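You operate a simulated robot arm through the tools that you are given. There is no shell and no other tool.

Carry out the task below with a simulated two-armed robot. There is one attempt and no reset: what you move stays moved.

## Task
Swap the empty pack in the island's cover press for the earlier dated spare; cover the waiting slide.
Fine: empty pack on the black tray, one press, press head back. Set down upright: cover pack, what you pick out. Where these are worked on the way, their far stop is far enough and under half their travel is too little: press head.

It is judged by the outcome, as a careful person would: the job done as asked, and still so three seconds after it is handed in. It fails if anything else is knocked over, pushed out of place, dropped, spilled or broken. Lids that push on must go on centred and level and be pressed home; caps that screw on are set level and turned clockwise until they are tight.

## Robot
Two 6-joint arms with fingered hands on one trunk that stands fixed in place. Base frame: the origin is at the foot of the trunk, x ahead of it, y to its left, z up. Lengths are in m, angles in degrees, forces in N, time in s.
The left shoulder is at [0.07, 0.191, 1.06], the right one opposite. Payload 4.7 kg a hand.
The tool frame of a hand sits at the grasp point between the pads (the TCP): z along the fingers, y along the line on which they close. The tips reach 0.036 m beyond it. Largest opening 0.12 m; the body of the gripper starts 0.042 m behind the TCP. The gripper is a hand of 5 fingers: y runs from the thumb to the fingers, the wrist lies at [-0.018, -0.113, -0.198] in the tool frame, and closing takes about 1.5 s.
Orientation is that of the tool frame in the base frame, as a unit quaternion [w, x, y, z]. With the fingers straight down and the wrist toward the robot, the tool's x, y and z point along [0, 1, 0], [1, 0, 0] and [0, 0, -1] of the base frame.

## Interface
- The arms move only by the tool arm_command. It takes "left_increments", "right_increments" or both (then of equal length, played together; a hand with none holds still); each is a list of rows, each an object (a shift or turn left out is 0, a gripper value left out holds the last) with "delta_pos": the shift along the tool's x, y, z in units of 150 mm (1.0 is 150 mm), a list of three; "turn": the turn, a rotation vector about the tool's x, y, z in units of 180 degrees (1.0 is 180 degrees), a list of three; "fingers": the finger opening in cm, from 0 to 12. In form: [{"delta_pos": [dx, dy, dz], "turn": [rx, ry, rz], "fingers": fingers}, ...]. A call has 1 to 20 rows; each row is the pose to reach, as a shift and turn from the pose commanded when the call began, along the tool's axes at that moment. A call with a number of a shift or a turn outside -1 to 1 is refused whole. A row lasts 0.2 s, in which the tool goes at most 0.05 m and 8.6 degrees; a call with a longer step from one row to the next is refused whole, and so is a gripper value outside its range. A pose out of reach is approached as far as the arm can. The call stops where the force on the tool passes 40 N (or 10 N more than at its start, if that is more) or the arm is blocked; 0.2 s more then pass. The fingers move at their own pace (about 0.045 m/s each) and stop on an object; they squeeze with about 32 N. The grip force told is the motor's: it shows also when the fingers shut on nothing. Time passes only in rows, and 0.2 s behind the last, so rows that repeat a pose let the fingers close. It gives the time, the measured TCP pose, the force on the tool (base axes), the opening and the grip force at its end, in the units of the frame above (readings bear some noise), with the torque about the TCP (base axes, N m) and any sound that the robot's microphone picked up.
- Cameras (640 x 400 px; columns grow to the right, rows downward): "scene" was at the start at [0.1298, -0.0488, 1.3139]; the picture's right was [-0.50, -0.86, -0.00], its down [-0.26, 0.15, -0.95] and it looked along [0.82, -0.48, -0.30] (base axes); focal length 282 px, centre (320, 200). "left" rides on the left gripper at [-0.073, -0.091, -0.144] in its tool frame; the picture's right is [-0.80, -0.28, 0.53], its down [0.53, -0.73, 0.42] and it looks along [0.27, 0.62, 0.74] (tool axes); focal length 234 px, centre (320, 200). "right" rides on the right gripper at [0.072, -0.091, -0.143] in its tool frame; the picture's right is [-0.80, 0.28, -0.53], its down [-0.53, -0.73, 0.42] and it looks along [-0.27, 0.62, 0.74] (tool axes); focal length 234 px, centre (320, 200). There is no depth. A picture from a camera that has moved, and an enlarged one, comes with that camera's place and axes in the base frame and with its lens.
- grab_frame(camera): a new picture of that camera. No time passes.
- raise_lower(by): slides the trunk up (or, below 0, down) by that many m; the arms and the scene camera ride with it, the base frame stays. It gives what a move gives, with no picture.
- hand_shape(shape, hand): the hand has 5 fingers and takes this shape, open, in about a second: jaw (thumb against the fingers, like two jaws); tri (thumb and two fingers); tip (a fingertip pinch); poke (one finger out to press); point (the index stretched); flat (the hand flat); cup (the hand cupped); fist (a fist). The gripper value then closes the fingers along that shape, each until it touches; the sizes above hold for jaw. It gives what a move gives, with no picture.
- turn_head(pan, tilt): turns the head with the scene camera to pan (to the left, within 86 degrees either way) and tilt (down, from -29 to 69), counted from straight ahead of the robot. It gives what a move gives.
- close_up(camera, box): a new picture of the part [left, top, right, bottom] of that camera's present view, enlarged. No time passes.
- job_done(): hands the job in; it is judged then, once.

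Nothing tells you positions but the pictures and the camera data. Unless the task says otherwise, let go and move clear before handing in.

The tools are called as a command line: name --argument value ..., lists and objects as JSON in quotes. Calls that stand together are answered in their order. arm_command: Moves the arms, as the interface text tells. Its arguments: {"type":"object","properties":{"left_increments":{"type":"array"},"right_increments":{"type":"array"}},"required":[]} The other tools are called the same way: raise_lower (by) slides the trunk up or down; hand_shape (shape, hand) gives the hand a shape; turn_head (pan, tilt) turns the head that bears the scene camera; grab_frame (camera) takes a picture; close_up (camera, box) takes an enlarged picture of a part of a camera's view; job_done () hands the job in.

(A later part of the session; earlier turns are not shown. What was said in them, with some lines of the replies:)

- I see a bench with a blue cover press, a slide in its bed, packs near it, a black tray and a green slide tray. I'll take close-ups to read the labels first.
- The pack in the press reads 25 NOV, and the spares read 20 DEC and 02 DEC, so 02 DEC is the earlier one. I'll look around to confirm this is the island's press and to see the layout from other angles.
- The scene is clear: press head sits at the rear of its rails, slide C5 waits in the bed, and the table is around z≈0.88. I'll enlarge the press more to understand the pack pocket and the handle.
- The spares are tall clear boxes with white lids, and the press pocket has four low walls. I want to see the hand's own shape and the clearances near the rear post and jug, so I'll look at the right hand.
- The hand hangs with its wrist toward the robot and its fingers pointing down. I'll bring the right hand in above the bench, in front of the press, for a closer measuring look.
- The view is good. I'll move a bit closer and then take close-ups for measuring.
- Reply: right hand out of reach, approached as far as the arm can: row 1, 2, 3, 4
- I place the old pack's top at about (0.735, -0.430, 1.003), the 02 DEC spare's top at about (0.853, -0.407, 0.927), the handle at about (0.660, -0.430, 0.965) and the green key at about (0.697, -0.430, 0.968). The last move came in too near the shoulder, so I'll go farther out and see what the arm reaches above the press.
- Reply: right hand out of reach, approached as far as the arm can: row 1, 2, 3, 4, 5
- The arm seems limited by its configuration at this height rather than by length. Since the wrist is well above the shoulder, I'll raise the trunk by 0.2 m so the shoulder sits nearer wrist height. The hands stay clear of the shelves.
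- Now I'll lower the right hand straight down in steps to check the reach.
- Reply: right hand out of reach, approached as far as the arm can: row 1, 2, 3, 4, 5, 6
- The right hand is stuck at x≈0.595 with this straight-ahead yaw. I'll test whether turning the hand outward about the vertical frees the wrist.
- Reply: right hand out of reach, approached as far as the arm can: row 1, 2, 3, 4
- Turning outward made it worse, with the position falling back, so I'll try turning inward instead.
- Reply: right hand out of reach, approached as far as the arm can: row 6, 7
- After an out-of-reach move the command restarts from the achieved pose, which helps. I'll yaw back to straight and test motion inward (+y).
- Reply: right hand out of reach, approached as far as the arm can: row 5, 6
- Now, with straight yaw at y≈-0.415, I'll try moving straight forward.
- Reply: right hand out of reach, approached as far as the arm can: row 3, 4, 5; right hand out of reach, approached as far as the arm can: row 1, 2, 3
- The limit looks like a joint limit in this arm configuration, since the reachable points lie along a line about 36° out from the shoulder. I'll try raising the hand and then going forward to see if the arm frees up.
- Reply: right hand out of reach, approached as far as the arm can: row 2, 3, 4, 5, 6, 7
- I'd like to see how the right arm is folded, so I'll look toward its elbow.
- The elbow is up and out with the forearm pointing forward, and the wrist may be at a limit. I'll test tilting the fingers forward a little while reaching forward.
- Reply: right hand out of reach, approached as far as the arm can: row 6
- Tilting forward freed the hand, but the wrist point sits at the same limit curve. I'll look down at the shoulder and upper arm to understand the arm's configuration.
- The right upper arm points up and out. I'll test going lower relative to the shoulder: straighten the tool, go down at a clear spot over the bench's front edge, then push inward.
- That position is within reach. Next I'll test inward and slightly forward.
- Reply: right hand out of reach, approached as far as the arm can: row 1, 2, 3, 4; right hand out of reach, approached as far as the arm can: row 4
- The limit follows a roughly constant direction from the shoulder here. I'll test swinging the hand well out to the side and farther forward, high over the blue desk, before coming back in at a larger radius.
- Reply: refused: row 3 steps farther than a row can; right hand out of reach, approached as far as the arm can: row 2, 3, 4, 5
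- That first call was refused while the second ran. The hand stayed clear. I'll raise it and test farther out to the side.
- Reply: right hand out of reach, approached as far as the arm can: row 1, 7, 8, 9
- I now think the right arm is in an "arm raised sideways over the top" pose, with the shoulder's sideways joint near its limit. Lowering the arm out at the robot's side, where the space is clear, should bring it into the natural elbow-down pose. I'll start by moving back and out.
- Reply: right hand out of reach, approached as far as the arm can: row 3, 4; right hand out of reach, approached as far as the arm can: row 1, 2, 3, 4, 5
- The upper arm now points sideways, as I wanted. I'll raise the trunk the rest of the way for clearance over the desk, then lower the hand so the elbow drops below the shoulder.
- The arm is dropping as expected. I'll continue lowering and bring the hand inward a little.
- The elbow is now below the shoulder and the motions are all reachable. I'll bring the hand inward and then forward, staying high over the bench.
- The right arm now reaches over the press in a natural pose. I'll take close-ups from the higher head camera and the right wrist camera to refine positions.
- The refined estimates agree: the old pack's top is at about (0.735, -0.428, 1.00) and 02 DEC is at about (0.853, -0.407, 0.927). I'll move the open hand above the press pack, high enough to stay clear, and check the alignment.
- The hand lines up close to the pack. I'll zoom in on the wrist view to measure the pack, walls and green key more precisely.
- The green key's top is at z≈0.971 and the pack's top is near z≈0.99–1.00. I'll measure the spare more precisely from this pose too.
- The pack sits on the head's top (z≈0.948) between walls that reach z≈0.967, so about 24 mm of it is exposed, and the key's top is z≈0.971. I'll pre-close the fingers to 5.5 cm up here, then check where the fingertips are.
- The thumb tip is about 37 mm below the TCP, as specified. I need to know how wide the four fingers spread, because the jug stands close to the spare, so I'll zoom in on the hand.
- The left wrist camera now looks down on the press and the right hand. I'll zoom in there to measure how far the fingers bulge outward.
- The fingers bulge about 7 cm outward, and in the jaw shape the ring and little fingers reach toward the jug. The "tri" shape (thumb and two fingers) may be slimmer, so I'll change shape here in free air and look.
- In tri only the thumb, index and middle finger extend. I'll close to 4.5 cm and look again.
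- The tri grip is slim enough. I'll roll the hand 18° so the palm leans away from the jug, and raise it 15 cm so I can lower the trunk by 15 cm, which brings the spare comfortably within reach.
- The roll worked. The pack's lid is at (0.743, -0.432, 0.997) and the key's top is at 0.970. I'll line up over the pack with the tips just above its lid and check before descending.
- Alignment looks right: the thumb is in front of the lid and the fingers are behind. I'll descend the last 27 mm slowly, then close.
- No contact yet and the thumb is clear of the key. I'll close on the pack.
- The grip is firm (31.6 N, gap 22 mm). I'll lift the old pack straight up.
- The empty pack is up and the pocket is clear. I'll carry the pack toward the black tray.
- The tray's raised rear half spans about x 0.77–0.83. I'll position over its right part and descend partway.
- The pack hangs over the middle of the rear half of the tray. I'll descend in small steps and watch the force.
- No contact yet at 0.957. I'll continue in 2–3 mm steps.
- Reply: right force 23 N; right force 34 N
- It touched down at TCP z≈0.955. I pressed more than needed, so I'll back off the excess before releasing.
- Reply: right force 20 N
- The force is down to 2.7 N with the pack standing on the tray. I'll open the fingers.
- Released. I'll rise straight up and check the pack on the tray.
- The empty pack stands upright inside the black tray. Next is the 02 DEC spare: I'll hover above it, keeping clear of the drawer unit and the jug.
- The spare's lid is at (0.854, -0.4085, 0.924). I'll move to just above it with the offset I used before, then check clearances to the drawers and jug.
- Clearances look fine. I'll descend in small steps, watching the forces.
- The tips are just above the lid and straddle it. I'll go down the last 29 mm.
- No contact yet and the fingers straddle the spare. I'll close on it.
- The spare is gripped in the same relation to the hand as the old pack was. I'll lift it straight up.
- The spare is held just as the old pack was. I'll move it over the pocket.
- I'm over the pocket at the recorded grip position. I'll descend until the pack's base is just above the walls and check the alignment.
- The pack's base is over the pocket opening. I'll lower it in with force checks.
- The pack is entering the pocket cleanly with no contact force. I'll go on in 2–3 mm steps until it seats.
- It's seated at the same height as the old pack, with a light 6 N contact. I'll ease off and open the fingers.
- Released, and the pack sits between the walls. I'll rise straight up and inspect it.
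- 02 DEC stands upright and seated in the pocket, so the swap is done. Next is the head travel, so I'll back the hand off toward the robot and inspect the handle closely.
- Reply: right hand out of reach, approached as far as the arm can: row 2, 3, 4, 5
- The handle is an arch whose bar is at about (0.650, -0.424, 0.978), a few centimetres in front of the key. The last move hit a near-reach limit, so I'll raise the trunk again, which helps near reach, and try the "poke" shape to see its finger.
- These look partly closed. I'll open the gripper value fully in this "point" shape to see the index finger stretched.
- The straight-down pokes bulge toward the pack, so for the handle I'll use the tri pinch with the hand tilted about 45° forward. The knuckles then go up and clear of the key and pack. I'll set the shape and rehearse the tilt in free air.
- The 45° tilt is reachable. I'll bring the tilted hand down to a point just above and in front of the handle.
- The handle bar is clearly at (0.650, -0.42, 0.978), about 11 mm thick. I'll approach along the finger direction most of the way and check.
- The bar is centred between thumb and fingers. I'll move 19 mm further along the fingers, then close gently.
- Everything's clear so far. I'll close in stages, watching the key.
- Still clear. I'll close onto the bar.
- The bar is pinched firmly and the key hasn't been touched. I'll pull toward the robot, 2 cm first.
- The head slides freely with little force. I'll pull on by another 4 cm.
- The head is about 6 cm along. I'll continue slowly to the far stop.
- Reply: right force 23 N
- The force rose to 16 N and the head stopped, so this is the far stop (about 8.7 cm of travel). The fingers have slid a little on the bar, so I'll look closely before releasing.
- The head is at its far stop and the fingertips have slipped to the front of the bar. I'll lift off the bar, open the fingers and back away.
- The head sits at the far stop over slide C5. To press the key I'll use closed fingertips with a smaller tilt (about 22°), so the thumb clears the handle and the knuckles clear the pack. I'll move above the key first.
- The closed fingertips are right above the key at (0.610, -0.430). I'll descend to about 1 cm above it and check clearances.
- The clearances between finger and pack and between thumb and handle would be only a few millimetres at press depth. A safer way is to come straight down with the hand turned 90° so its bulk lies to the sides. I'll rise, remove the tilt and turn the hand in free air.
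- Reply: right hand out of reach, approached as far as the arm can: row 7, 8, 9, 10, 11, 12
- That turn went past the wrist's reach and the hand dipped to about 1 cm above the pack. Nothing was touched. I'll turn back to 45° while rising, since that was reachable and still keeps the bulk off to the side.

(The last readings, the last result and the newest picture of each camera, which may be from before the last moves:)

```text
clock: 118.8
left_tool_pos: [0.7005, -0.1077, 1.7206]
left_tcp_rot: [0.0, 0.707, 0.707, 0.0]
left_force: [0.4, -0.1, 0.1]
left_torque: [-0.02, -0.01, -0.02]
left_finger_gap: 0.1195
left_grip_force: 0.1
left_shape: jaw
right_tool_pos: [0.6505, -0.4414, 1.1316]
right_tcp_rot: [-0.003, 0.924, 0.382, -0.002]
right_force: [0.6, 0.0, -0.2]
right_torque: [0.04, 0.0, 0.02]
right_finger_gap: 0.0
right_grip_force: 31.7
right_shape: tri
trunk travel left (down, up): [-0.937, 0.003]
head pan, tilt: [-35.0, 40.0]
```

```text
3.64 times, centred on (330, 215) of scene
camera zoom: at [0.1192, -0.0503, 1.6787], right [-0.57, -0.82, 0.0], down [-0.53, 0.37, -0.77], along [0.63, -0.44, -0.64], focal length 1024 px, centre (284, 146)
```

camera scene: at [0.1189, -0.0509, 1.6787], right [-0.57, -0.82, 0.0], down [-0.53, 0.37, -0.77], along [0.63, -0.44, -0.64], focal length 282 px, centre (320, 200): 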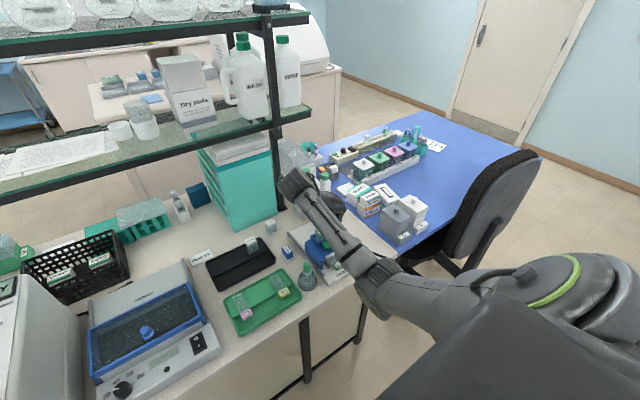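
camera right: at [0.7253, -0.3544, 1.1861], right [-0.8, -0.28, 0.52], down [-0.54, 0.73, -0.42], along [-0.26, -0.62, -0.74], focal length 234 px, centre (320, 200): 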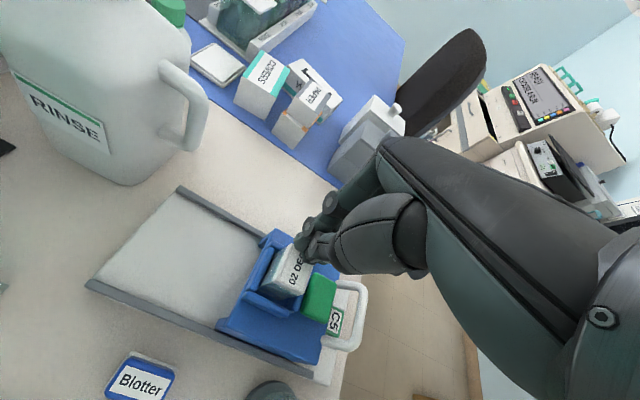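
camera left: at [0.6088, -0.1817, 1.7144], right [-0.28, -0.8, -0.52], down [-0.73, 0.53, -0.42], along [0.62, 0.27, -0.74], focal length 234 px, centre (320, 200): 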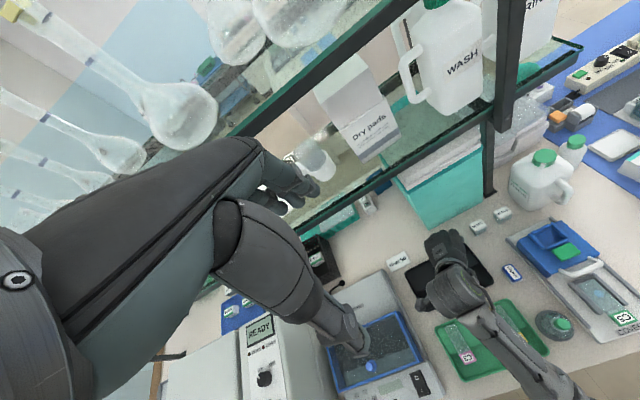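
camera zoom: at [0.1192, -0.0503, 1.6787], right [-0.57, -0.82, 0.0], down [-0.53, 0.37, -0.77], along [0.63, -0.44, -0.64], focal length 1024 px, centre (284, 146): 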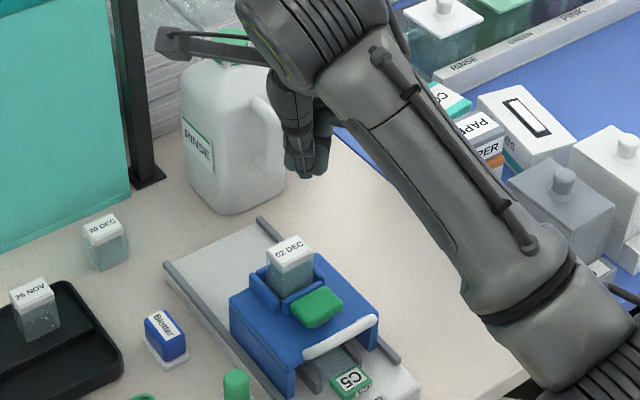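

The hand is back up at 45° and the pack is undisturbed. I'll move horizontally to above the key and check the reach.

arm_command --right_increments '[{"delta_pos": [-0.05, -0.12, 0]}, {"delta_pos": [-0.102, -0.235, 0]}, {"delta_pos": [-0.102, -0.235, 0]}]'

arm_command --right_increments '[{"delta_pos": [0, 0, 0.1]}, {"delta_pos": [0, 0, 0.2]}, {"delta_pos": [0, 0, 0.3]}, {"delta_pos": [0, 0, 0.3]}]'

close_up --camera "scene" --box '[290, 180, 370, 260]'

grab_frame --camera "right"

close_up --camera "left" --box '[520, 220, 640, 320]'

```text
clock: 119.7
left_tool_pos: [0.7009, -0.1071, 1.7204]
left_tcp_rot: [-0.001, 0.706, 0.708, 0.0]
left_force: [0.0, -0.4, 0.1]
left_torque: [0.0, 0.02, 0.0]
left_finger_gap: 0.1199
left_grip_force: 0.2
left_shape: jaw
right_tool_pos: [0.617, -0.4288, 1.1296]
right_tcp_rot: [-0.003, 0.924, 0.381, -0.001]
right_force: [-0.7, -0.6, 0.6]
right_torque: [-0.01, 0.0, 0.02]
right_finger_gap: 0.0
right_grip_force: 32.0
right_shape: tri
trunk travel left (down, up): [-0.937, 0.003]
head pan, tilt: [-35.0, 40.0]
```

```text
clock: 120.7
left_tool_pos: [0.6991, -0.108, 1.7213]
left_tcp_rot: [0.0, 0.706, 0.708, 0.0]
left_force: [0.2, 0.9, -0.5]
left_torque: [0.02, 0.01, 0.0]
left_finger_gap: 0.1196
left_grip_force: 0.1
left_shape: jaw
right_tool_pos: [0.6162, -0.428, 1.0852]
right_tcp_rot: [-0.003, 0.924, 0.382, -0.001]
right_force: [0.3, 0.0, -0.9]
right_torque: [0.02, -0.01, 0.0]
right_finger_gap: 0.0
right_grip_force: 31.7
right_shape: tri
trunk travel left (down, up): [-0.937, 0.003]
head pan, tilt: [-35.0, 40.0]
```

```text
5.00 times, centred on (330, 220) of scene
camera zoom: at [0.1186, -0.0506, 1.6788], right [-0.57, -0.82, 0.0], down [-0.53, 0.37, -0.77], along [0.63, -0.44, -0.64], focal length 1408 px, centre (270, 100)
```

zoom: 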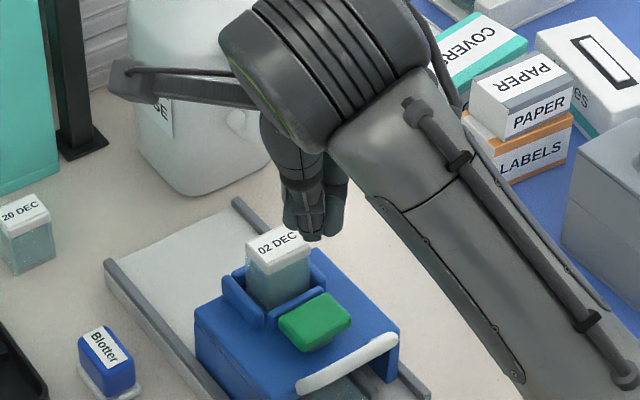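

```text
taken
camera right: at [0.6038, -0.3132, 1.2291], right [-0.37, -0.77, 0.52], down [-0.9, 0.14, -0.42], along [0.25, -0.62, -0.74], focal length 234 px, centre (320, 200)
```

right: 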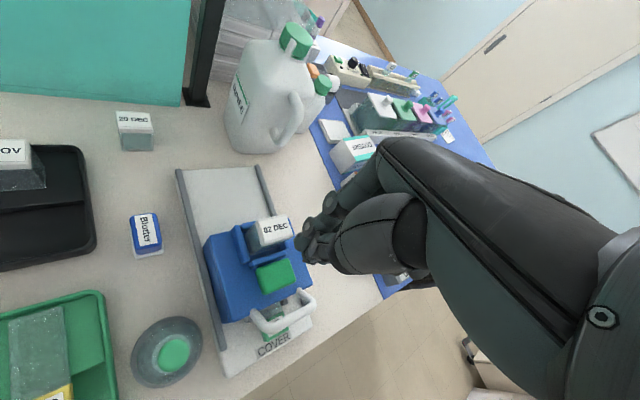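

```text
4.00 times, centred on (580, 270) of left
camera zoom: at [0.6085, -0.182, 1.8645], right [-0.28, -0.8, -0.53], down [-0.73, 0.53, -0.42], along [0.62, 0.27, -0.74], focal length 937 px, centre (-720, -80)
```

zoom: 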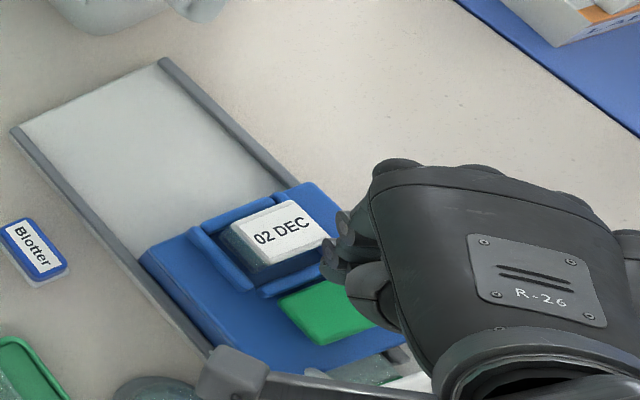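

The reach is fine and the tips are within a few millimetres of the key's centre. I'll shift 6 mm and descend to about 1 cm above it.

arm_command --right_increments '[{"delta_pos": [-0.033, -0.023, 0.1]}, {"delta_pos": [-0.033, -0.023, 0.22]}, {"delta_pos": [-0.033, -0.023, 0.34]}, {"delta_pos": [-0.033, -0.023, 0.44]}, {"delta_pos": [-0.033, -0.023, 0.44]}]'

close_up --camera "right" --box '[220, 180, 380, 320]'

close_up --camera "scene" --box '[300, 200, 370, 260]'

close_up --camera "left" --box '[540, 240, 640, 310]'

```text
clock: 121.8
left_tool_pos: [0.7, -0.1076, 1.7211]
left_tcp_rot: [-0.001, 0.707, 0.707, -0.001]
left_force: [0.5, 0.5, 0.2]
left_torque: [0.04, 0.02, 0.02]
left_finger_gap: 0.1196
left_grip_force: 0.0
left_shape: jaw
right_tool_pos: [0.6089, -0.429, 1.0199]
right_tcp_rot: [-0.003, 0.924, 0.382, 0.0]
right_force: [0.1, 0.4, -0.5]
right_torque: [-0.01, 0.01, -0.03]
right_finger_gap: 0.0
right_grip_force: 32.4
right_shape: tri
trunk travel left (down, up): [-0.937, 0.003]
head pan, tilt: [-35.0, 40.0]
```

```text
2.86 times, centred on (300, 250) of right
camera zoom: at [0.5986, -0.3137, 1.164], right [-0.37, -0.77, 0.52], down [-0.9, 0.15, -0.42], along [0.25, -0.62, -0.74], focal length 669 px, centre (377, 57)
```

zoom: 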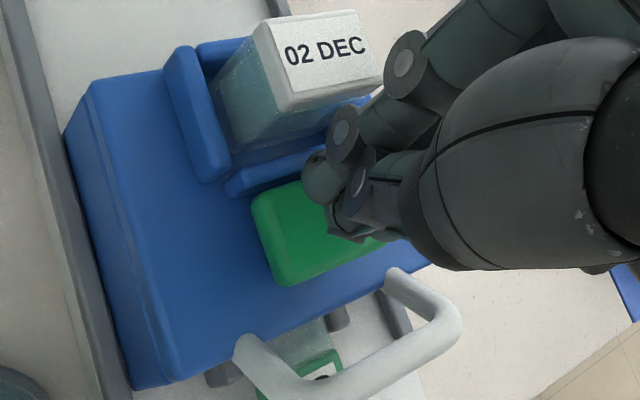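

```text
6.67 times, centred on (335, 230) of scene
camera zoom: at [0.1187, -0.0507, 1.6788], right [-0.57, -0.82, 0.0], down [-0.53, 0.37, -0.77], along [0.63, -0.44, -0.64], focal length 1878 px, centre (220, 0)
```

zoom: 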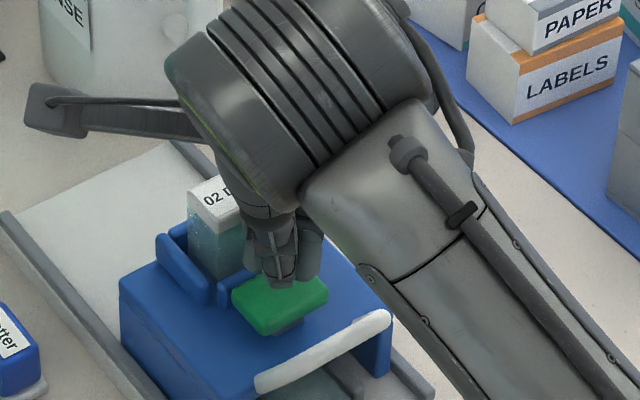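

```text
5.71 times, centred on (590, 275) of left
camera zoom: at [0.6086, -0.1822, 1.8644], right [-0.28, -0.8, -0.53], down [-0.73, 0.53, -0.42], along [0.62, 0.27, -0.74], focal length 1338 px, centre (-1223, -229)
```

zoom: 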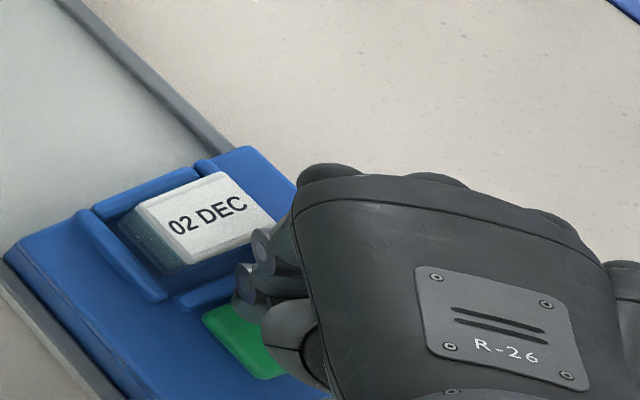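

The tips are centred over the key with clear space around. I'll go down in small steps to press it once.

arm_command --right_increments '[{"delta_pos": [0, 0, 0.02]}, {"delta_pos": [0, 0, 0.04]}, {"delta_pos": [0, 0, 0.06]}, {"delta_pos": [0, 0, 0.073]}]'

arm_command --right_increments '[{"delta_pos": [0, 0, 0.013]}, {"delta_pos": [0, 0, 0.027]}]'

```text
clock: 122.8
left_tool_pos: [0.6992, -0.108, 1.7207]
left_tcp_rot: [0.0, 0.707, 0.707, 0.0]
left_force: [0.0, 0.1, -0.4]
left_torque: [-0.03, 0.01, 0.0]
left_finger_gap: 0.1198
left_grip_force: 0.0
left_shape: jaw
right_tool_pos: [0.6103, -0.4285, 1.0091]
right_tcp_rot: [-0.004, 0.924, 0.382, 0.0]
right_force: [-0.1, -0.8, 2.9]
right_torque: [-0.07, -0.04, 0.0]
right_finger_gap: 0.0
right_grip_force: 32.4
right_shape: tri
trunk travel left (down, up): [-0.937, 0.003]
head pan, tilt: [-35.0, 40.0]
```

```text
clock: 123.5
left_tool_pos: [0.699, -0.1068, 1.7201]
left_tcp_rot: [0.0, 0.706, 0.708, 0.0]
left_force: [-0.8, -0.2, -0.4]
left_torque: [0.01, 0.02, -0.02]
left_finger_gap: 0.1198
left_grip_force: 0.0
left_shape: jaw
right_tool_pos: [0.6086, -0.4282, 1.0072]
right_tcp_rot: [-0.002, 0.924, 0.383, -0.001]
right_force: [1.7, -1.3, 5.2]
right_torque: [-0.06, 0.03, 0.05]
right_finger_gap: 0.0
right_grip_force: 31.3
right_shape: tri
trunk travel left (down, up): [-0.937, 0.003]
head pan, tilt: [-35.0, 40.0]
heard: click
```

I heard the click at 5 N, so the press has registered. I'll lift straight off the key without touching it again.

arm_command --right_increments '[{"delta_pos": [0, 0, -0.06]}, {"delta_pos": [0, 0, -0.2]}, {"delta_pos": [0, 0, -0.4]}, {"delta_pos": [0, 0, -0.65]}, {"delta_pos": [0, 0, -0.85]}, {"delta_pos": [0, 0, -0.85]}]'

close_up --camera "scene" --box '[280, 180, 380, 280]'

close_up --camera "left" --box '[520, 210, 640, 320]'

grab_frame --camera "right"

```text
clock: 124.8
left_tool_pos: [0.6991, -0.1089, 1.7212]
left_tcp_rot: [-0.001, 0.707, 0.707, -0.001]
left_force: [-0.1, -0.5, -0.7]
left_torque: [-0.05, 0.0, -0.01]
left_finger_gap: 0.1197
left_grip_force: 0.0
left_shape: jaw
right_tool_pos: [0.6069, -0.4291, 1.1323]
right_tcp_rot: [-0.004, 0.924, 0.382, -0.001]
right_force: [0.5, -0.2, -0.3]
right_torque: [0.02, 0.0, 0.03]
right_finger_gap: 0.0003
right_grip_force: 31.6
right_shape: tri
trunk travel left (down, up): [-0.937, 0.003]
head pan, tilt: [-35.0, 40.0]
```

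```text
4.00 times, centred on (330, 230) of scene
camera zoom: at [0.1187, -0.0506, 1.6787], right [-0.57, -0.82, 0.0], down [-0.53, 0.37, -0.77], along [0.63, -0.44, -0.64], focal length 1127 px, centre (280, 80)
```

zoom: 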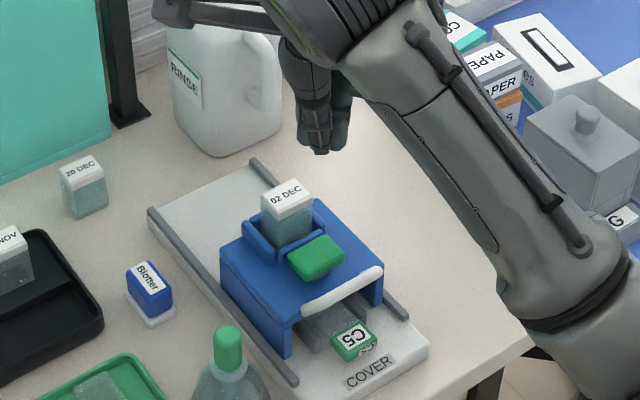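

```text
3.64 times, centred on (580, 265) of left
camera zoom: at [0.6086, -0.1821, 1.8644], right [-0.28, -0.8, -0.53], down [-0.73, 0.53, -0.42], along [0.62, 0.27, -0.74], focal length 852 px, centre (-626, -36)
```

zoom: 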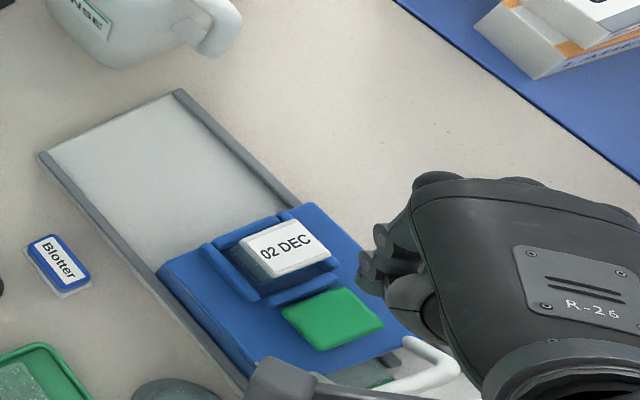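

```text
taken
camera right: at [0.5967, -0.3139, 1.2755], right [-0.37, -0.77, 0.52], down [-0.9, 0.15, -0.42], along [0.25, -0.62, -0.74], focal length 234 px, centre (320, 200)
```

right: 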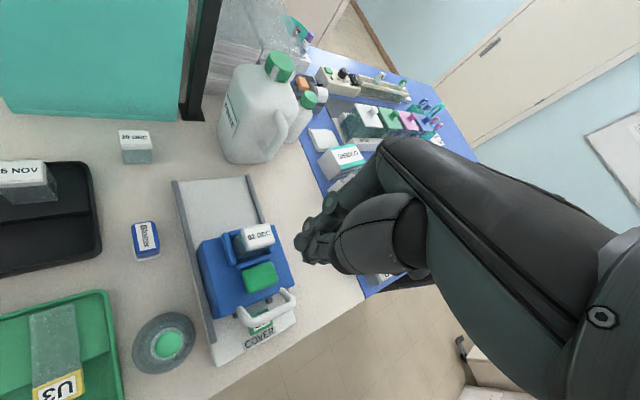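

The key sprang back and the pack is still seated. Now I'll return the head. I'll turn the hand back to the 45° forward tilt with closed fingers, and bring it in front of the handle to push it rearward.

arm_command --right_increments '[{"turn": [0, 0, -0.045]}, {"turn": [0, 0, -0.09]}, {"turn": [0, 0, -0.135]}, {"turn": [0, 0, -0.18]}, {"turn": [0, 0, -0.225]}, {"turn": [0, 0, -0.25]}, {"turn": [0, 0, -0.25]}]'

arm_command --right_increments '[{"turn": [-0.042, 0, 0]}, {"turn": [-0.084, 0, 0]}, {"turn": [-0.126, 0, 0]}, {"turn": [-0.168, 0, 0]}, {"turn": [-0.21, 0, 0]}, {"turn": [-0.25, 0, 0]}, {"turn": [-0.25, 0, 0]}]'

arm_command --right_increments '[{"delta_pos": [0, -0.22, -0.05]}, {"delta_pos": [0.005, -0.45, -0.11]}, {"delta_pos": [0.01, -0.67, -0.16]}, {"delta_pos": [0.013, -0.891, -0.212]}, {"delta_pos": [0.013, -0.891, -0.212]}]'

close_up --camera "scene" --box '[280, 180, 380, 280]'

close_up --camera "right" --box '[200, 160, 400, 320]'

```text
clock: 126.5
left_tool_pos: [0.6998, -0.1076, 1.7215]
left_tcp_rot: [-0.001, 0.707, 0.707, 0.0]
left_force: [-0.6, 0.4, 0.4]
left_torque: [-0.02, -0.01, 0.0]
left_finger_gap: 0.1197
left_grip_force: 0.1
left_shape: jaw
right_tool_pos: [0.6079, -0.429, 1.1322]
right_tcp_rot: [-0.003, 0.707, 0.707, 0.001]
right_force: [0.2, 0.0, 0.6]
right_torque: [-0.02, 0.01, 0.02]
right_finger_gap: 0.0
right_grip_force: 31.8
right_shape: tri
trunk travel left (down, up): [-0.937, 0.003]
head pan, tilt: [-35.0, 40.0]
```

```text
clock: 128.1
left_tool_pos: [0.7004, -0.1083, 1.7202]
left_tcp_rot: [-0.001, 0.706, 0.708, 0.0]
left_force: [0.3, -0.1, -0.2]
left_torque: [0.02, -0.01, -0.02]
left_finger_gap: 0.1196
left_grip_force: 0.1
left_shape: jaw
right_tool_pos: [0.6088, -0.43, 1.1319]
right_tcp_rot: [0.268, 0.655, 0.652, 0.271]
right_force: [0.1, -0.4, 0.4]
right_torque: [0.01, 0.01, -0.02]
right_finger_gap: 0.0002
right_grip_force: 31.9
right_shape: tri
trunk travel left (down, up): [-0.937, 0.003]
head pan, tilt: [-35.0, 40.0]
```

```text
clock: 129.2
left_tool_pos: [0.6995, -0.1079, 1.7206]
left_tcp_rot: [0.001, 0.706, 0.708, -0.001]
left_force: [-0.7, 0.1, -1.0]
left_torque: [0.02, 0.0, -0.03]
left_finger_gap: 0.1198
left_grip_force: 0.2
left_shape: jaw
right_tool_pos: [0.4929, -0.4279, 1.0606]
right_tcp_rot: [0.267, 0.655, 0.653, 0.27]
right_force: [0.3, 0.3, 0.0]
right_torque: [0.0, 0.02, 0.02]
right_finger_gap: 0.0002
right_grip_force: 31.9
right_shape: tri
trunk travel left (down, up): [-0.937, 0.003]
head pan, tilt: [-35.0, 40.0]
```

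```text
4.00 times, centred on (330, 230) of scene
camera zoom: at [0.1188, -0.0506, 1.6788], right [-0.57, -0.82, 0.0], down [-0.53, 0.37, -0.77], along [0.63, -0.44, -0.64], focal length 1127 px, centre (280, 80)
```

zoom: 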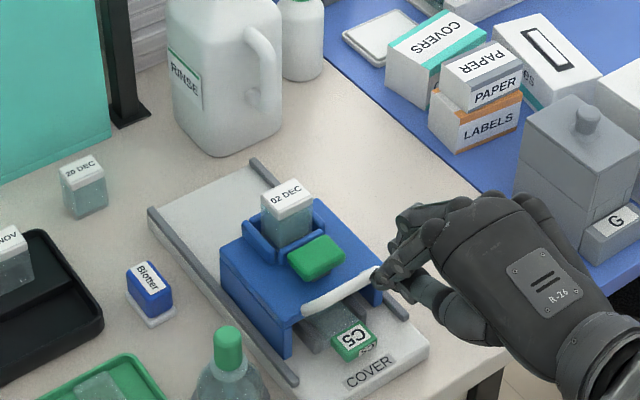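

```text
2.50 times, centred on (300, 240) of right
camera zoom: at [0.329, -0.3557, 1.0977], right [-0.17, -0.81, 0.56], down [-0.22, -0.53, -0.82], along [0.96, -0.27, -0.09], focal length 585 px, centre (370, 100)
```

zoom: 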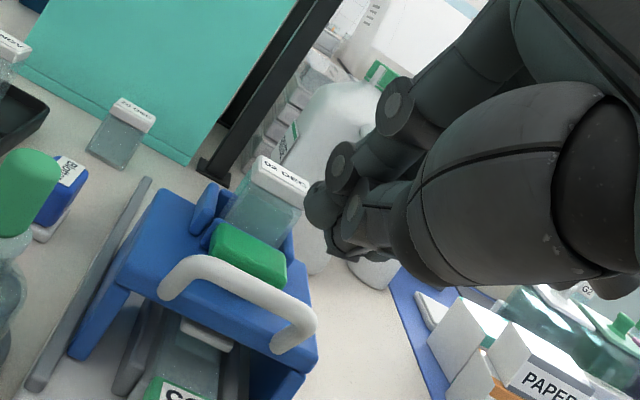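

The handle bar is now at (0.5635, -0.4235, 0.978). I'll lower the closed fingers just in front of it.

arm_command --right_increments '[{"delta_pos": [0, -0.07, 0.11]}, {"delta_pos": [0, -0.14, 0.22]}, {"delta_pos": [0, -0.2, 0.33]}, {"delta_pos": [0.007, -0.268, 0.437]}, {"delta_pos": [0.007, -0.268, 0.437]}]'

close_up --camera "scene" --box '[300, 200, 370, 270]'

close_up --camera "right" --box '[220, 160, 380, 300]'

close_up --camera "left" --box '[540, 240, 640, 340]'

```text
clock: 130.4
left_tool_pos: [0.6999, -0.1071, 1.7198]
left_tcp_rot: [0.0, 0.707, 0.707, 0.0]
left_force: [0.7, 0.4, 0.4]
left_torque: [-0.02, 0.0, -0.01]
left_finger_gap: 0.1197
left_grip_force: 0.1
left_shape: jaw
right_tool_pos: [0.5114, -0.4239, 0.9848]
right_tcp_rot: [0.268, 0.655, 0.652, 0.271]
right_force: [0.2, -0.2, 0.5]
right_torque: [0.02, 0.01, -0.02]
right_finger_gap: 0.0002
right_grip_force: 31.6
right_shape: tri
trunk travel left (down, up): [-0.937, 0.003]
head pan, tilt: [-35.0, 40.0]
```

```text
5.71 times, centred on (335, 235) of scene
camera zoom: at [0.1186, -0.0506, 1.6788], right [-0.57, -0.82, 0.0], down [-0.53, 0.37, -0.77], along [0.63, -0.44, -0.64], focal length 1609 px, centre (234, 0)
```

zoom: 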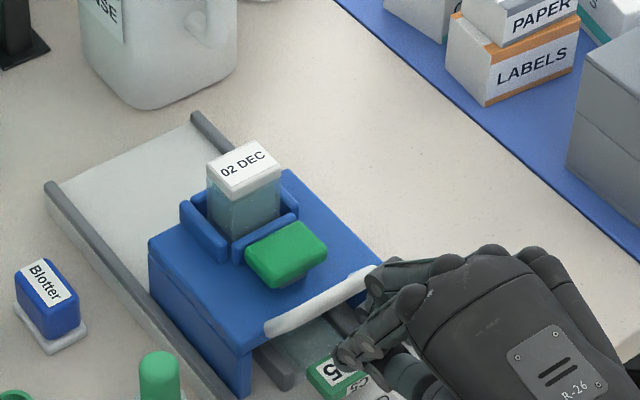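

```text
2.86 times, centred on (300, 230) of right
camera zoom: at [0.3461, -0.3525, 1.0229], right [-0.17, -0.81, 0.57], down [-0.22, -0.53, -0.82], along [0.96, -0.27, -0.09], focal length 669 px, centre (377, 114)
```

zoom: 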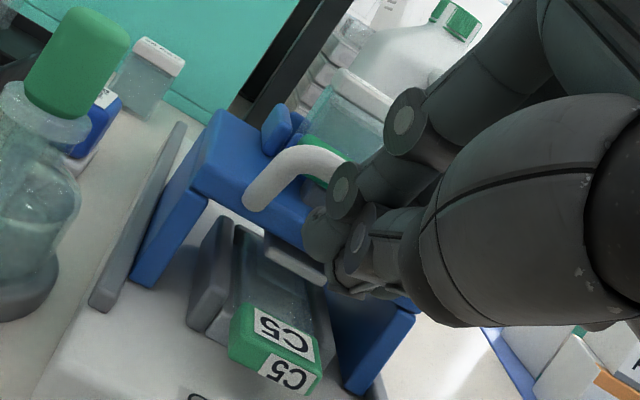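

```text
4.00 times, centred on (590, 290) of left
camera zoom: at [0.6084, -0.1821, 1.8645], right [-0.28, -0.8, -0.53], down [-0.73, 0.53, -0.42], along [0.62, 0.27, -0.74], focal length 937 px, centre (-760, -160)
```

zoom: 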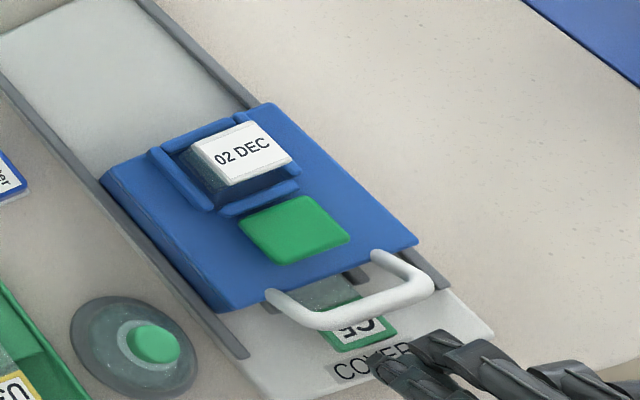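

The fingers are just in front of the bar and well above the slide. I'll push rearward slowly along x.

arm_command --right_increments '[{"delta_pos": [0, 0.024, 0.0235]}, {"delta_pos": [0, 0.048, 0.047]}, {"delta_pos": [0, 0.0711, 0.0702]}, {"delta_pos": [0, 0.095, 0.094]}]'

close_up --camera "left" --box '[540, 230, 640, 330]'

close_up --camera "right" --box '[220, 160, 380, 300]'

```text
clock: 131.4
left_tool_pos: [0.6987, -0.1076, 1.7203]
left_tcp_rot: [0.0, 0.706, 0.708, 0.0]
left_force: [0.0, -1.0, 0.0]
left_torque: [-0.02, -0.02, -0.01]
left_finger_gap: 0.1199
left_grip_force: 0.1
left_shape: jaw
right_tool_pos: [0.5282, -0.4253, 0.986]
right_tcp_rot: [0.268, 0.655, 0.653, 0.27]
right_force: [-0.8, -0.7, 0.6]
right_torque: [0.0, 0.0, 0.02]
right_finger_gap: 0.0
right_grip_force: 32.5
right_shape: tri
trunk travel left (down, up): [-0.937, 0.003]
head pan, tilt: [-35.0, 40.0]
```

```text
4.00 times, centred on (590, 280) of left
camera zoom: at [0.6081, -0.182, 1.8646], right [-0.28, -0.8, -0.53], down [-0.73, 0.53, -0.42], along [0.62, 0.27, -0.74], focal length 937 px, centre (-760, -120)
```

zoom: 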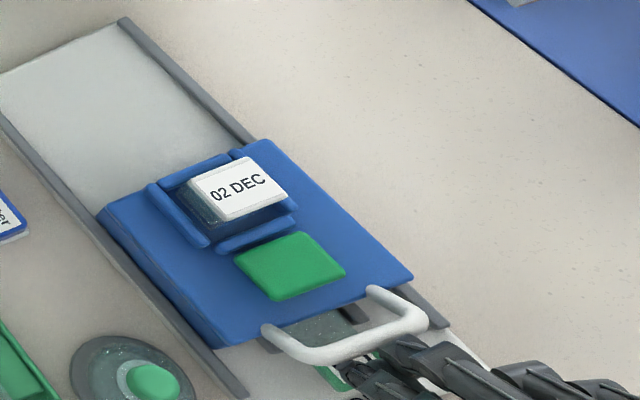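

```text
2.86 times, centred on (300, 230) of right
camera zoom: at [0.3651, -0.3539, 1.0231], right [-0.17, -0.81, 0.57], down [-0.22, -0.53, -0.82], along [0.96, -0.27, -0.09], focal length 669 px, centre (377, 114)
```

zoom: 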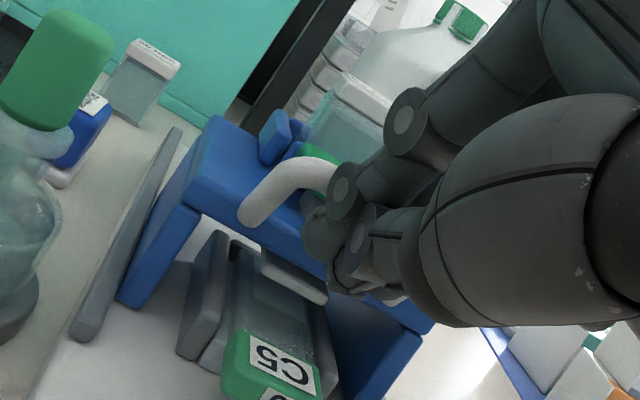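

The head is moving with almost no resistance. I'll continue.

arm_command --right_increments '[{"delta_pos": [0, 0.04, 0.039]}, {"delta_pos": [0, 0.08, 0.078]}, {"delta_pos": [0, 0.12, 0.117]}, {"delta_pos": [0, 0.16, 0.156]}, {"delta_pos": [0, 0.2, 0.195]}, {"delta_pos": [0, 0.237, 0.2341]}]'

close_up --camera "left" --box '[500, 210, 640, 320]'

close_up --camera "scene" --box '[290, 190, 370, 270]'

```text
clock: 132.8
left_tool_pos: [0.7, -0.1086, 1.7198]
left_tcp_rot: [0.0, 0.707, 0.707, 0.0]
left_force: [-0.1, -0.6, 0.3]
left_torque: [-0.01, 0.06, 0.0]
left_finger_gap: 0.1196
left_grip_force: 0.0
left_shape: jaw
right_tool_pos: [0.5812, -0.4256, 0.9872]
right_tcp_rot: [0.268, 0.654, 0.653, 0.271]
right_force: [-1.3, 0.0, 1.6]
right_torque: [-0.02, -0.01, 0.0]
right_finger_gap: 0.0
right_grip_force: 31.9
right_shape: tri
trunk travel left (down, up): [-0.937, 0.003]
head pan, tilt: [-35.0, 40.0]
```

```text
3.64 times, centred on (570, 265) of left
camera zoom: at [0.6088, -0.182, 1.8643], right [-0.28, -0.8, -0.52], down [-0.73, 0.53, -0.42], along [0.62, 0.27, -0.74], focal length 852 px, centre (-589, -36)
```

zoom: 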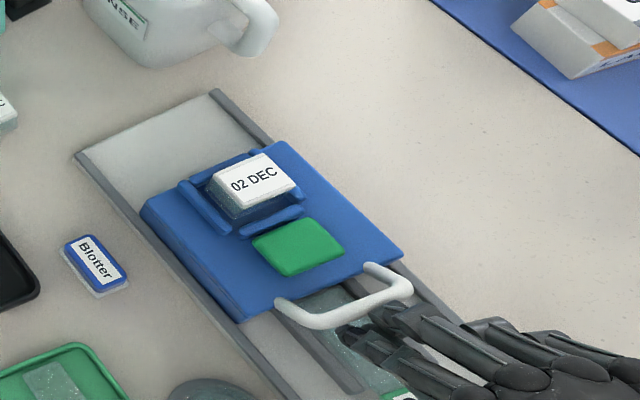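

```text
5.00 times, centred on (330, 230) of scene
camera zoom: at [0.1189, -0.0505, 1.6787], right [-0.57, -0.82, 0.0], down [-0.53, 0.37, -0.77], along [0.63, -0.44, -0.64], focal length 1408 px, centre (270, 50)
```

zoom: 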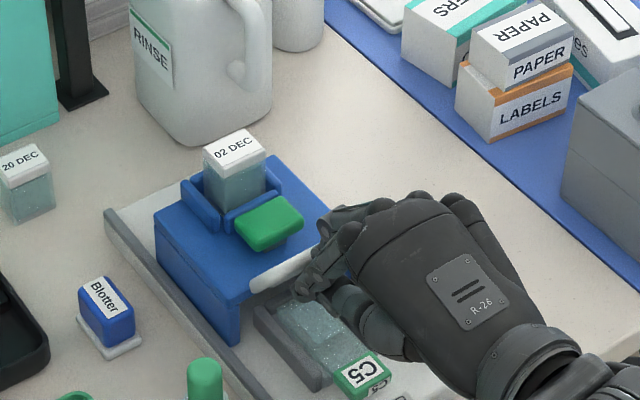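

arm_command --right_increments '[{"delta_pos": [0, 0.02, 0.02]}, {"delta_pos": [0, 0.04, 0.04]}, {"delta_pos": [0, 0.06, 0.06]}, {"delta_pos": [0, 0.08, 0.08]}, {"delta_pos": [0, 0.1, 0.1]}]'

arm_command --right_increments '[{"delta_pos": [0, 0.015, 0.015]}, {"delta_pos": [0, 0.03, 0.03]}, {"delta_pos": [0, 0.045, 0.045]}, {"delta_pos": [0, 0.06, 0.06]}]'

close_up --camera "left" --box '[500, 210, 640, 320]'

```text
clock: 134.1
left_tool_pos: [0.6999, -0.1087, 1.7203]
left_tcp_rot: [0.0, 0.706, 0.708, 0.0]
left_force: [1.2, 0.2, 0.2]
left_torque: [0.01, 0.04, -0.03]
left_finger_gap: 0.1198
left_grip_force: 0.1
left_shape: jaw
right_tool_pos: [0.6008, -0.4269, 0.986]
right_tcp_rot: [0.268, 0.655, 0.653, 0.271]
right_force: [-1.8, 0.2, -0.5]
right_torque: [0.0, -0.01, 0.0]
right_finger_gap: 0.0
right_grip_force: 32.1
right_shape: tri
trunk travel left (down, up): [-0.937, 0.003]
head pan, tilt: [-35.0, 40.0]
```

```text
clock: 135.1
left_tool_pos: [0.6999, -0.1072, 1.7215]
left_tcp_rot: [0.0, 0.706, 0.708, 0.001]
left_force: [-0.2, -0.1, 1.2]
left_torque: [0.0, 0.01, -0.01]
left_finger_gap: 0.1197
left_grip_force: 0.1
left_shape: jaw
right_tool_pos: [0.6135, -0.4257, 0.9866]
right_tcp_rot: [0.268, 0.655, 0.652, 0.271]
right_force: [0.3, -0.7, 0.3]
right_torque: [0.01, -0.03, -0.02]
right_finger_gap: 0.0
right_grip_force: 31.8
right_shape: tri
trunk travel left (down, up): [-0.937, 0.003]
head pan, tilt: [-35.0, 40.0]
```

```text
3.64 times, centred on (570, 265) of left
camera zoom: at [0.6089, -0.1821, 1.8643], right [-0.28, -0.8, -0.53], down [-0.73, 0.53, -0.42], along [0.62, 0.27, -0.74], focal length 852 px, centre (-589, -36)
```

zoom: 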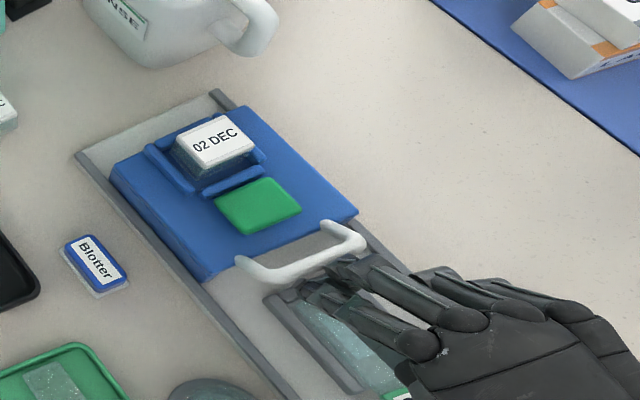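

The head is nearly back (front edge at x≈0.666, originally 0.667). I'll push gently until the rear stop is felt.

arm_command --right_increments '[{"delta_pos": [0, 0.01, 0.01]}, {"delta_pos": [0, 0.02, 0.02]}, {"delta_pos": [0, 0.03, 0.03]}]'

close_up --camera "left" --box '[500, 210, 640, 320]'

```text
clock: 135.8
left_tool_pos: [0.6974, -0.1092, 1.721]
left_tcp_rot: [0.0, 0.707, 0.707, 0.0]
left_force: [0.2, -0.3, 0.5]
left_torque: [0.01, 0.02, 0.01]
left_finger_gap: 0.1194
left_grip_force: 0.0
left_shape: jaw
right_tool_pos: [0.618, -0.4248, 0.9872]
right_tcp_rot: [0.269, 0.655, 0.652, 0.271]
right_force: [-10.4, 1.8, 4.2]
right_torque: [-0.02, -0.08, -0.02]
right_finger_gap: 0.0
right_grip_force: 31.9
right_shape: tri
trunk travel left (down, up): [-0.937, 0.003]
head pan, tilt: [-35.0, 40.0]
```

```text
3.64 times, centred on (570, 265) of left
camera zoom: at [0.606, -0.1815, 1.8654], right [-0.28, -0.8, -0.53], down [-0.73, 0.53, -0.43], along [0.62, 0.27, -0.74], focal length 852 px, centre (-589, -36)
```

zoom: 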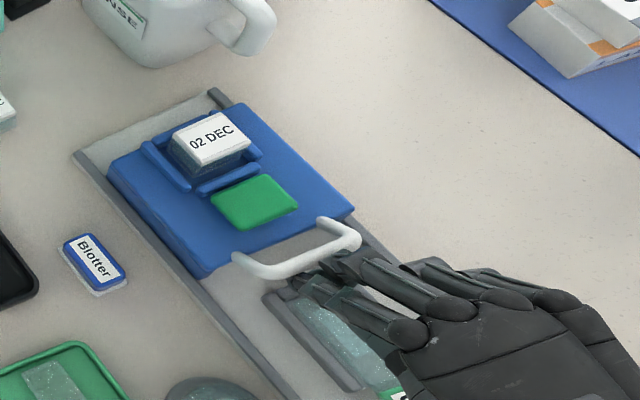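

The rear stop gives a firm 10 N, so the head is back. I'll retreat straight away from the handle, then up.

arm_command --right_increments '[{"delta_pos": [0, -0.07, -0.07]}, {"delta_pos": [0, -0.142, -0.14]}, {"delta_pos": [0, -0.142, -0.4]}, {"delta_pos": [0, -0.142, -0.65]}, {"delta_pos": [0, -0.142, -0.9]}, {"delta_pos": [0, -0.142, -0.9]}]'

close_up --camera "scene" --box '[280, 180, 380, 280]'

close_up --camera "left" --box '[480, 200, 640, 340]'

```text
clock: 137.2
left_tool_pos: [0.7001, -0.108, 1.7207]
left_tcp_rot: [0.0, 0.706, 0.708, 0.0]
left_force: [-0.7, -0.3, 1.3]
left_torque: [0.02, 0.01, 0.0]
left_finger_gap: 0.1197
left_grip_force: 0.1
left_shape: jaw
right_tool_pos: [0.5104, -0.4248, 1.0666]
right_tcp_rot: [0.268, 0.655, 0.653, 0.271]
right_force: [0.1, 0.1, 0.3]
right_torque: [0.02, -0.01, 0.01]
right_finger_gap: 0.0001
right_grip_force: 31.6
right_shape: tri
trunk travel left (down, up): [-0.937, 0.003]
head pan, tilt: [-35.0, 40.0]
```

```text
4.00 times, centred on (330, 230) of scene
camera zoom: at [0.1191, -0.0504, 1.6787], right [-0.57, -0.82, 0.0], down [-0.53, 0.37, -0.77], along [0.63, -0.44, -0.64], focal length 1127 px, centre (280, 80)
```

zoom: 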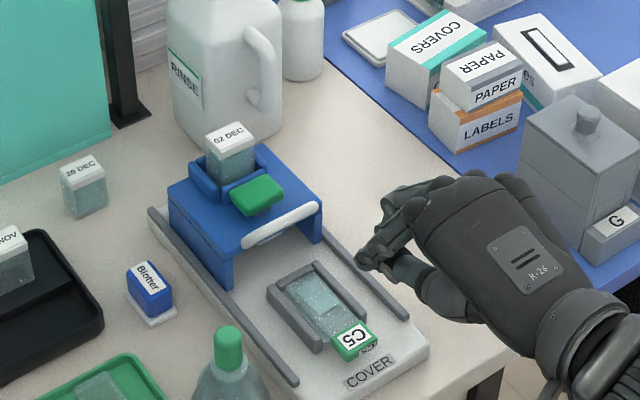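

```text
2.86 times, centred on (560, 270) of left
camera zoom: at [0.609, -0.1819, 1.8643], right [-0.28, -0.8, -0.52], down [-0.73, 0.53, -0.42], along [0.62, 0.27, -0.74], focal length 669 px, centre (-366, 0)
```

zoom: 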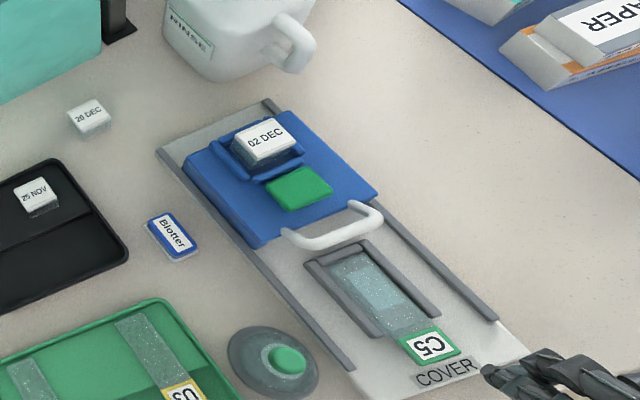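

The head is back and C5 now shows a cover glass. I'll zoom in to confirm the slide, the packs and the surroundings.

close_up --camera "left" --box '[545, 260, 615, 310]'

close_up --camera "scene" --box '[310, 230, 360, 280]'

close_up --camera "left" --box '[440, 210, 560, 300]'

grab_frame --camera "scene"

```text
8.00 times, centred on (580, 285) of left
camera zoom: at [0.609, -0.1819, 1.8643], right [-0.28, -0.8, -0.52], down [-0.73, 0.53, -0.42], along [0.62, 0.27, -0.74], focal length 1873 px, centre (-1760, -480)
```

zoom: 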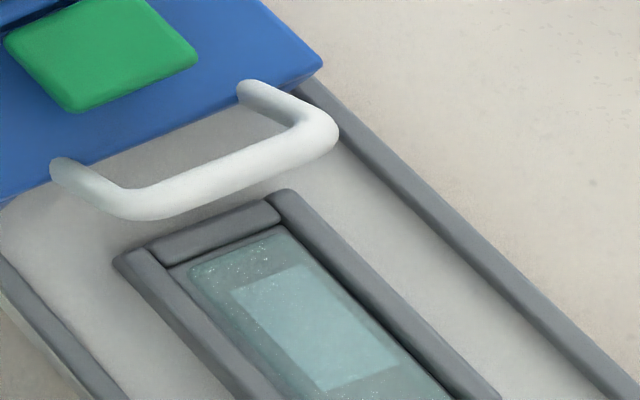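

```text
8.00 times, centred on (335, 255) of scene
camera zoom: at [0.1191, -0.0504, 1.6787], right [-0.57, -0.82, 0.0], down [-0.53, 0.37, -0.77], along [0.63, -0.44, -0.64], focal length 2253 px, centre (200, -240)
```

zoom: 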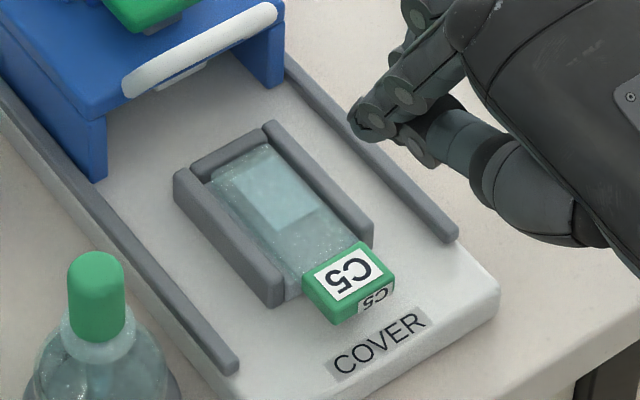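

```text
4.44 times, centred on (500, 255) of left
camera zoom: at [0.609, -0.1819, 1.8643], right [-0.28, -0.8, -0.52], down [-0.73, 0.53, -0.42], along [0.62, 0.27, -0.74], focal length 1041 px, centre (-480, -44)
```

zoom: 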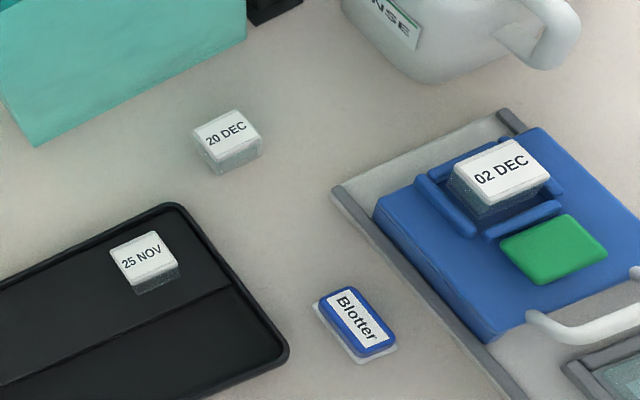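

```text
taken
camera scene: at [0.1191, -0.0504, 1.6787], right [-0.57, -0.82, 0.0], down [-0.53, 0.37, -0.77], along [0.63, -0.44, -0.64], focal length 282 px, centre (320, 200)
```

scene: 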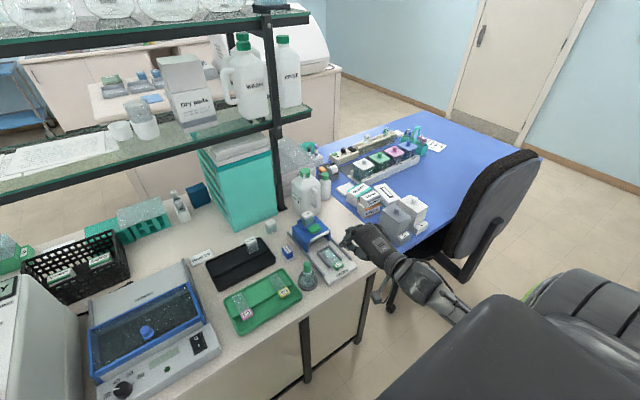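

The cover glass lies on C5, 02 DEC is seated in the press, 25 NOV stands on the black tray, and the head is back. I'll move the hand well clear and take a last look.

arm_command --right_increments '[{"delta_pos": [0, 0.12, -0.12], "fingers": 2}, {"delta_pos": [0, 0.24, -0.24], "fingers": 4}, {"delta_pos": [0, 0.36, -0.36], "fingers": 4}, {"delta_pos": [0, 0.468, -0.474], "fingers": 4}, {"delta_pos": [0, 0.468, -0.474], "fingers": 4}]'

grab_frame --camera "scene"

close_up --camera "left" --box '[440, 200, 640, 340]'

```text
clock: 138.4
left_tool_pos: [0.6991, -0.1088, 1.7209]
left_tcp_rot: [0.0, 0.706, 0.708, 0.001]
left_force: [0.2, -0.3, -0.4]
left_torque: [-0.02, 0.01, 0.02]
left_finger_gap: 0.1194
left_grip_force: 0.0
left_shape: jaw
right_tool_pos: [0.5102, -0.4258, 1.1681]
right_tcp_rot: [0.268, 0.655, 0.652, 0.271]
right_force: [-0.1, -0.5, -0.4]
right_torque: [-0.01, 0.03, -0.01]
right_finger_gap: 0.0394
right_grip_force: 0.2
right_shape: tri
trunk travel left (down, up): [-0.937, 0.003]
head pan, tilt: [-35.0, 40.0]
```

```text
taken
camera scene: at [0.1185, -0.0506, 1.6788], right [-0.57, -0.82, 0.0], down [-0.53, 0.37, -0.77], along [0.63, -0.44, -0.64], focal length 282 px, centre (320, 200)
```

scene: 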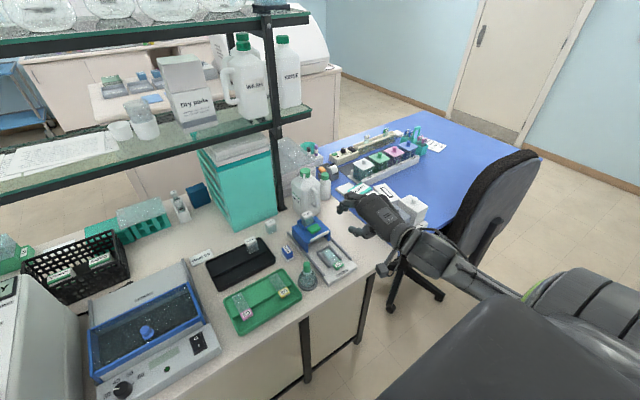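

```text
2.86 times, centred on (540, 270) of left
camera zoom: at [0.6084, -0.1821, 1.8645], right [-0.28, -0.8, -0.53], down [-0.73, 0.53, -0.42], along [0.62, 0.27, -0.74], focal length 669 px, centre (-309, 0)
```

zoom: 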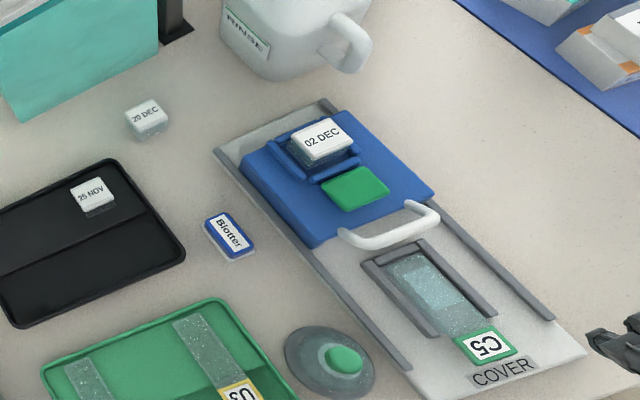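

Everything is in its final state: the old pack is upright on the black tray, 02 DEC is in the press, C5 is covered, the head is back and the hand is clear. I'll hand the job in.

job_done

```text
The job is handed in.
```

The pack swap and the covering are done, and I've handed the job in; the result hasn't been reported back yet.

- **Pack swap:** The empty 25 NOV pack is out of the press and standing upright on the black tray. The 02 DEC spare, the earlier of the two, is seated upright in its place. The 20 DEC spare stayed where it was.
- **Covering:** I pulled the press head to its far stop, pressed the green key once, and heard the click. Slide C5 now shows a cover glass.
- **Press head:** It is back at its rear stop.
- **Surroundings:** In the last pictures nothing else looked moved or spilled, and the hand is clear of the bench.

Two moments were less clean than I wanted. I pressed the old pack onto the tray with about 33 N before easing off. Later, while I was turning the hand to press the key, it dipped to within about 1 cm of the new pack without touching it.
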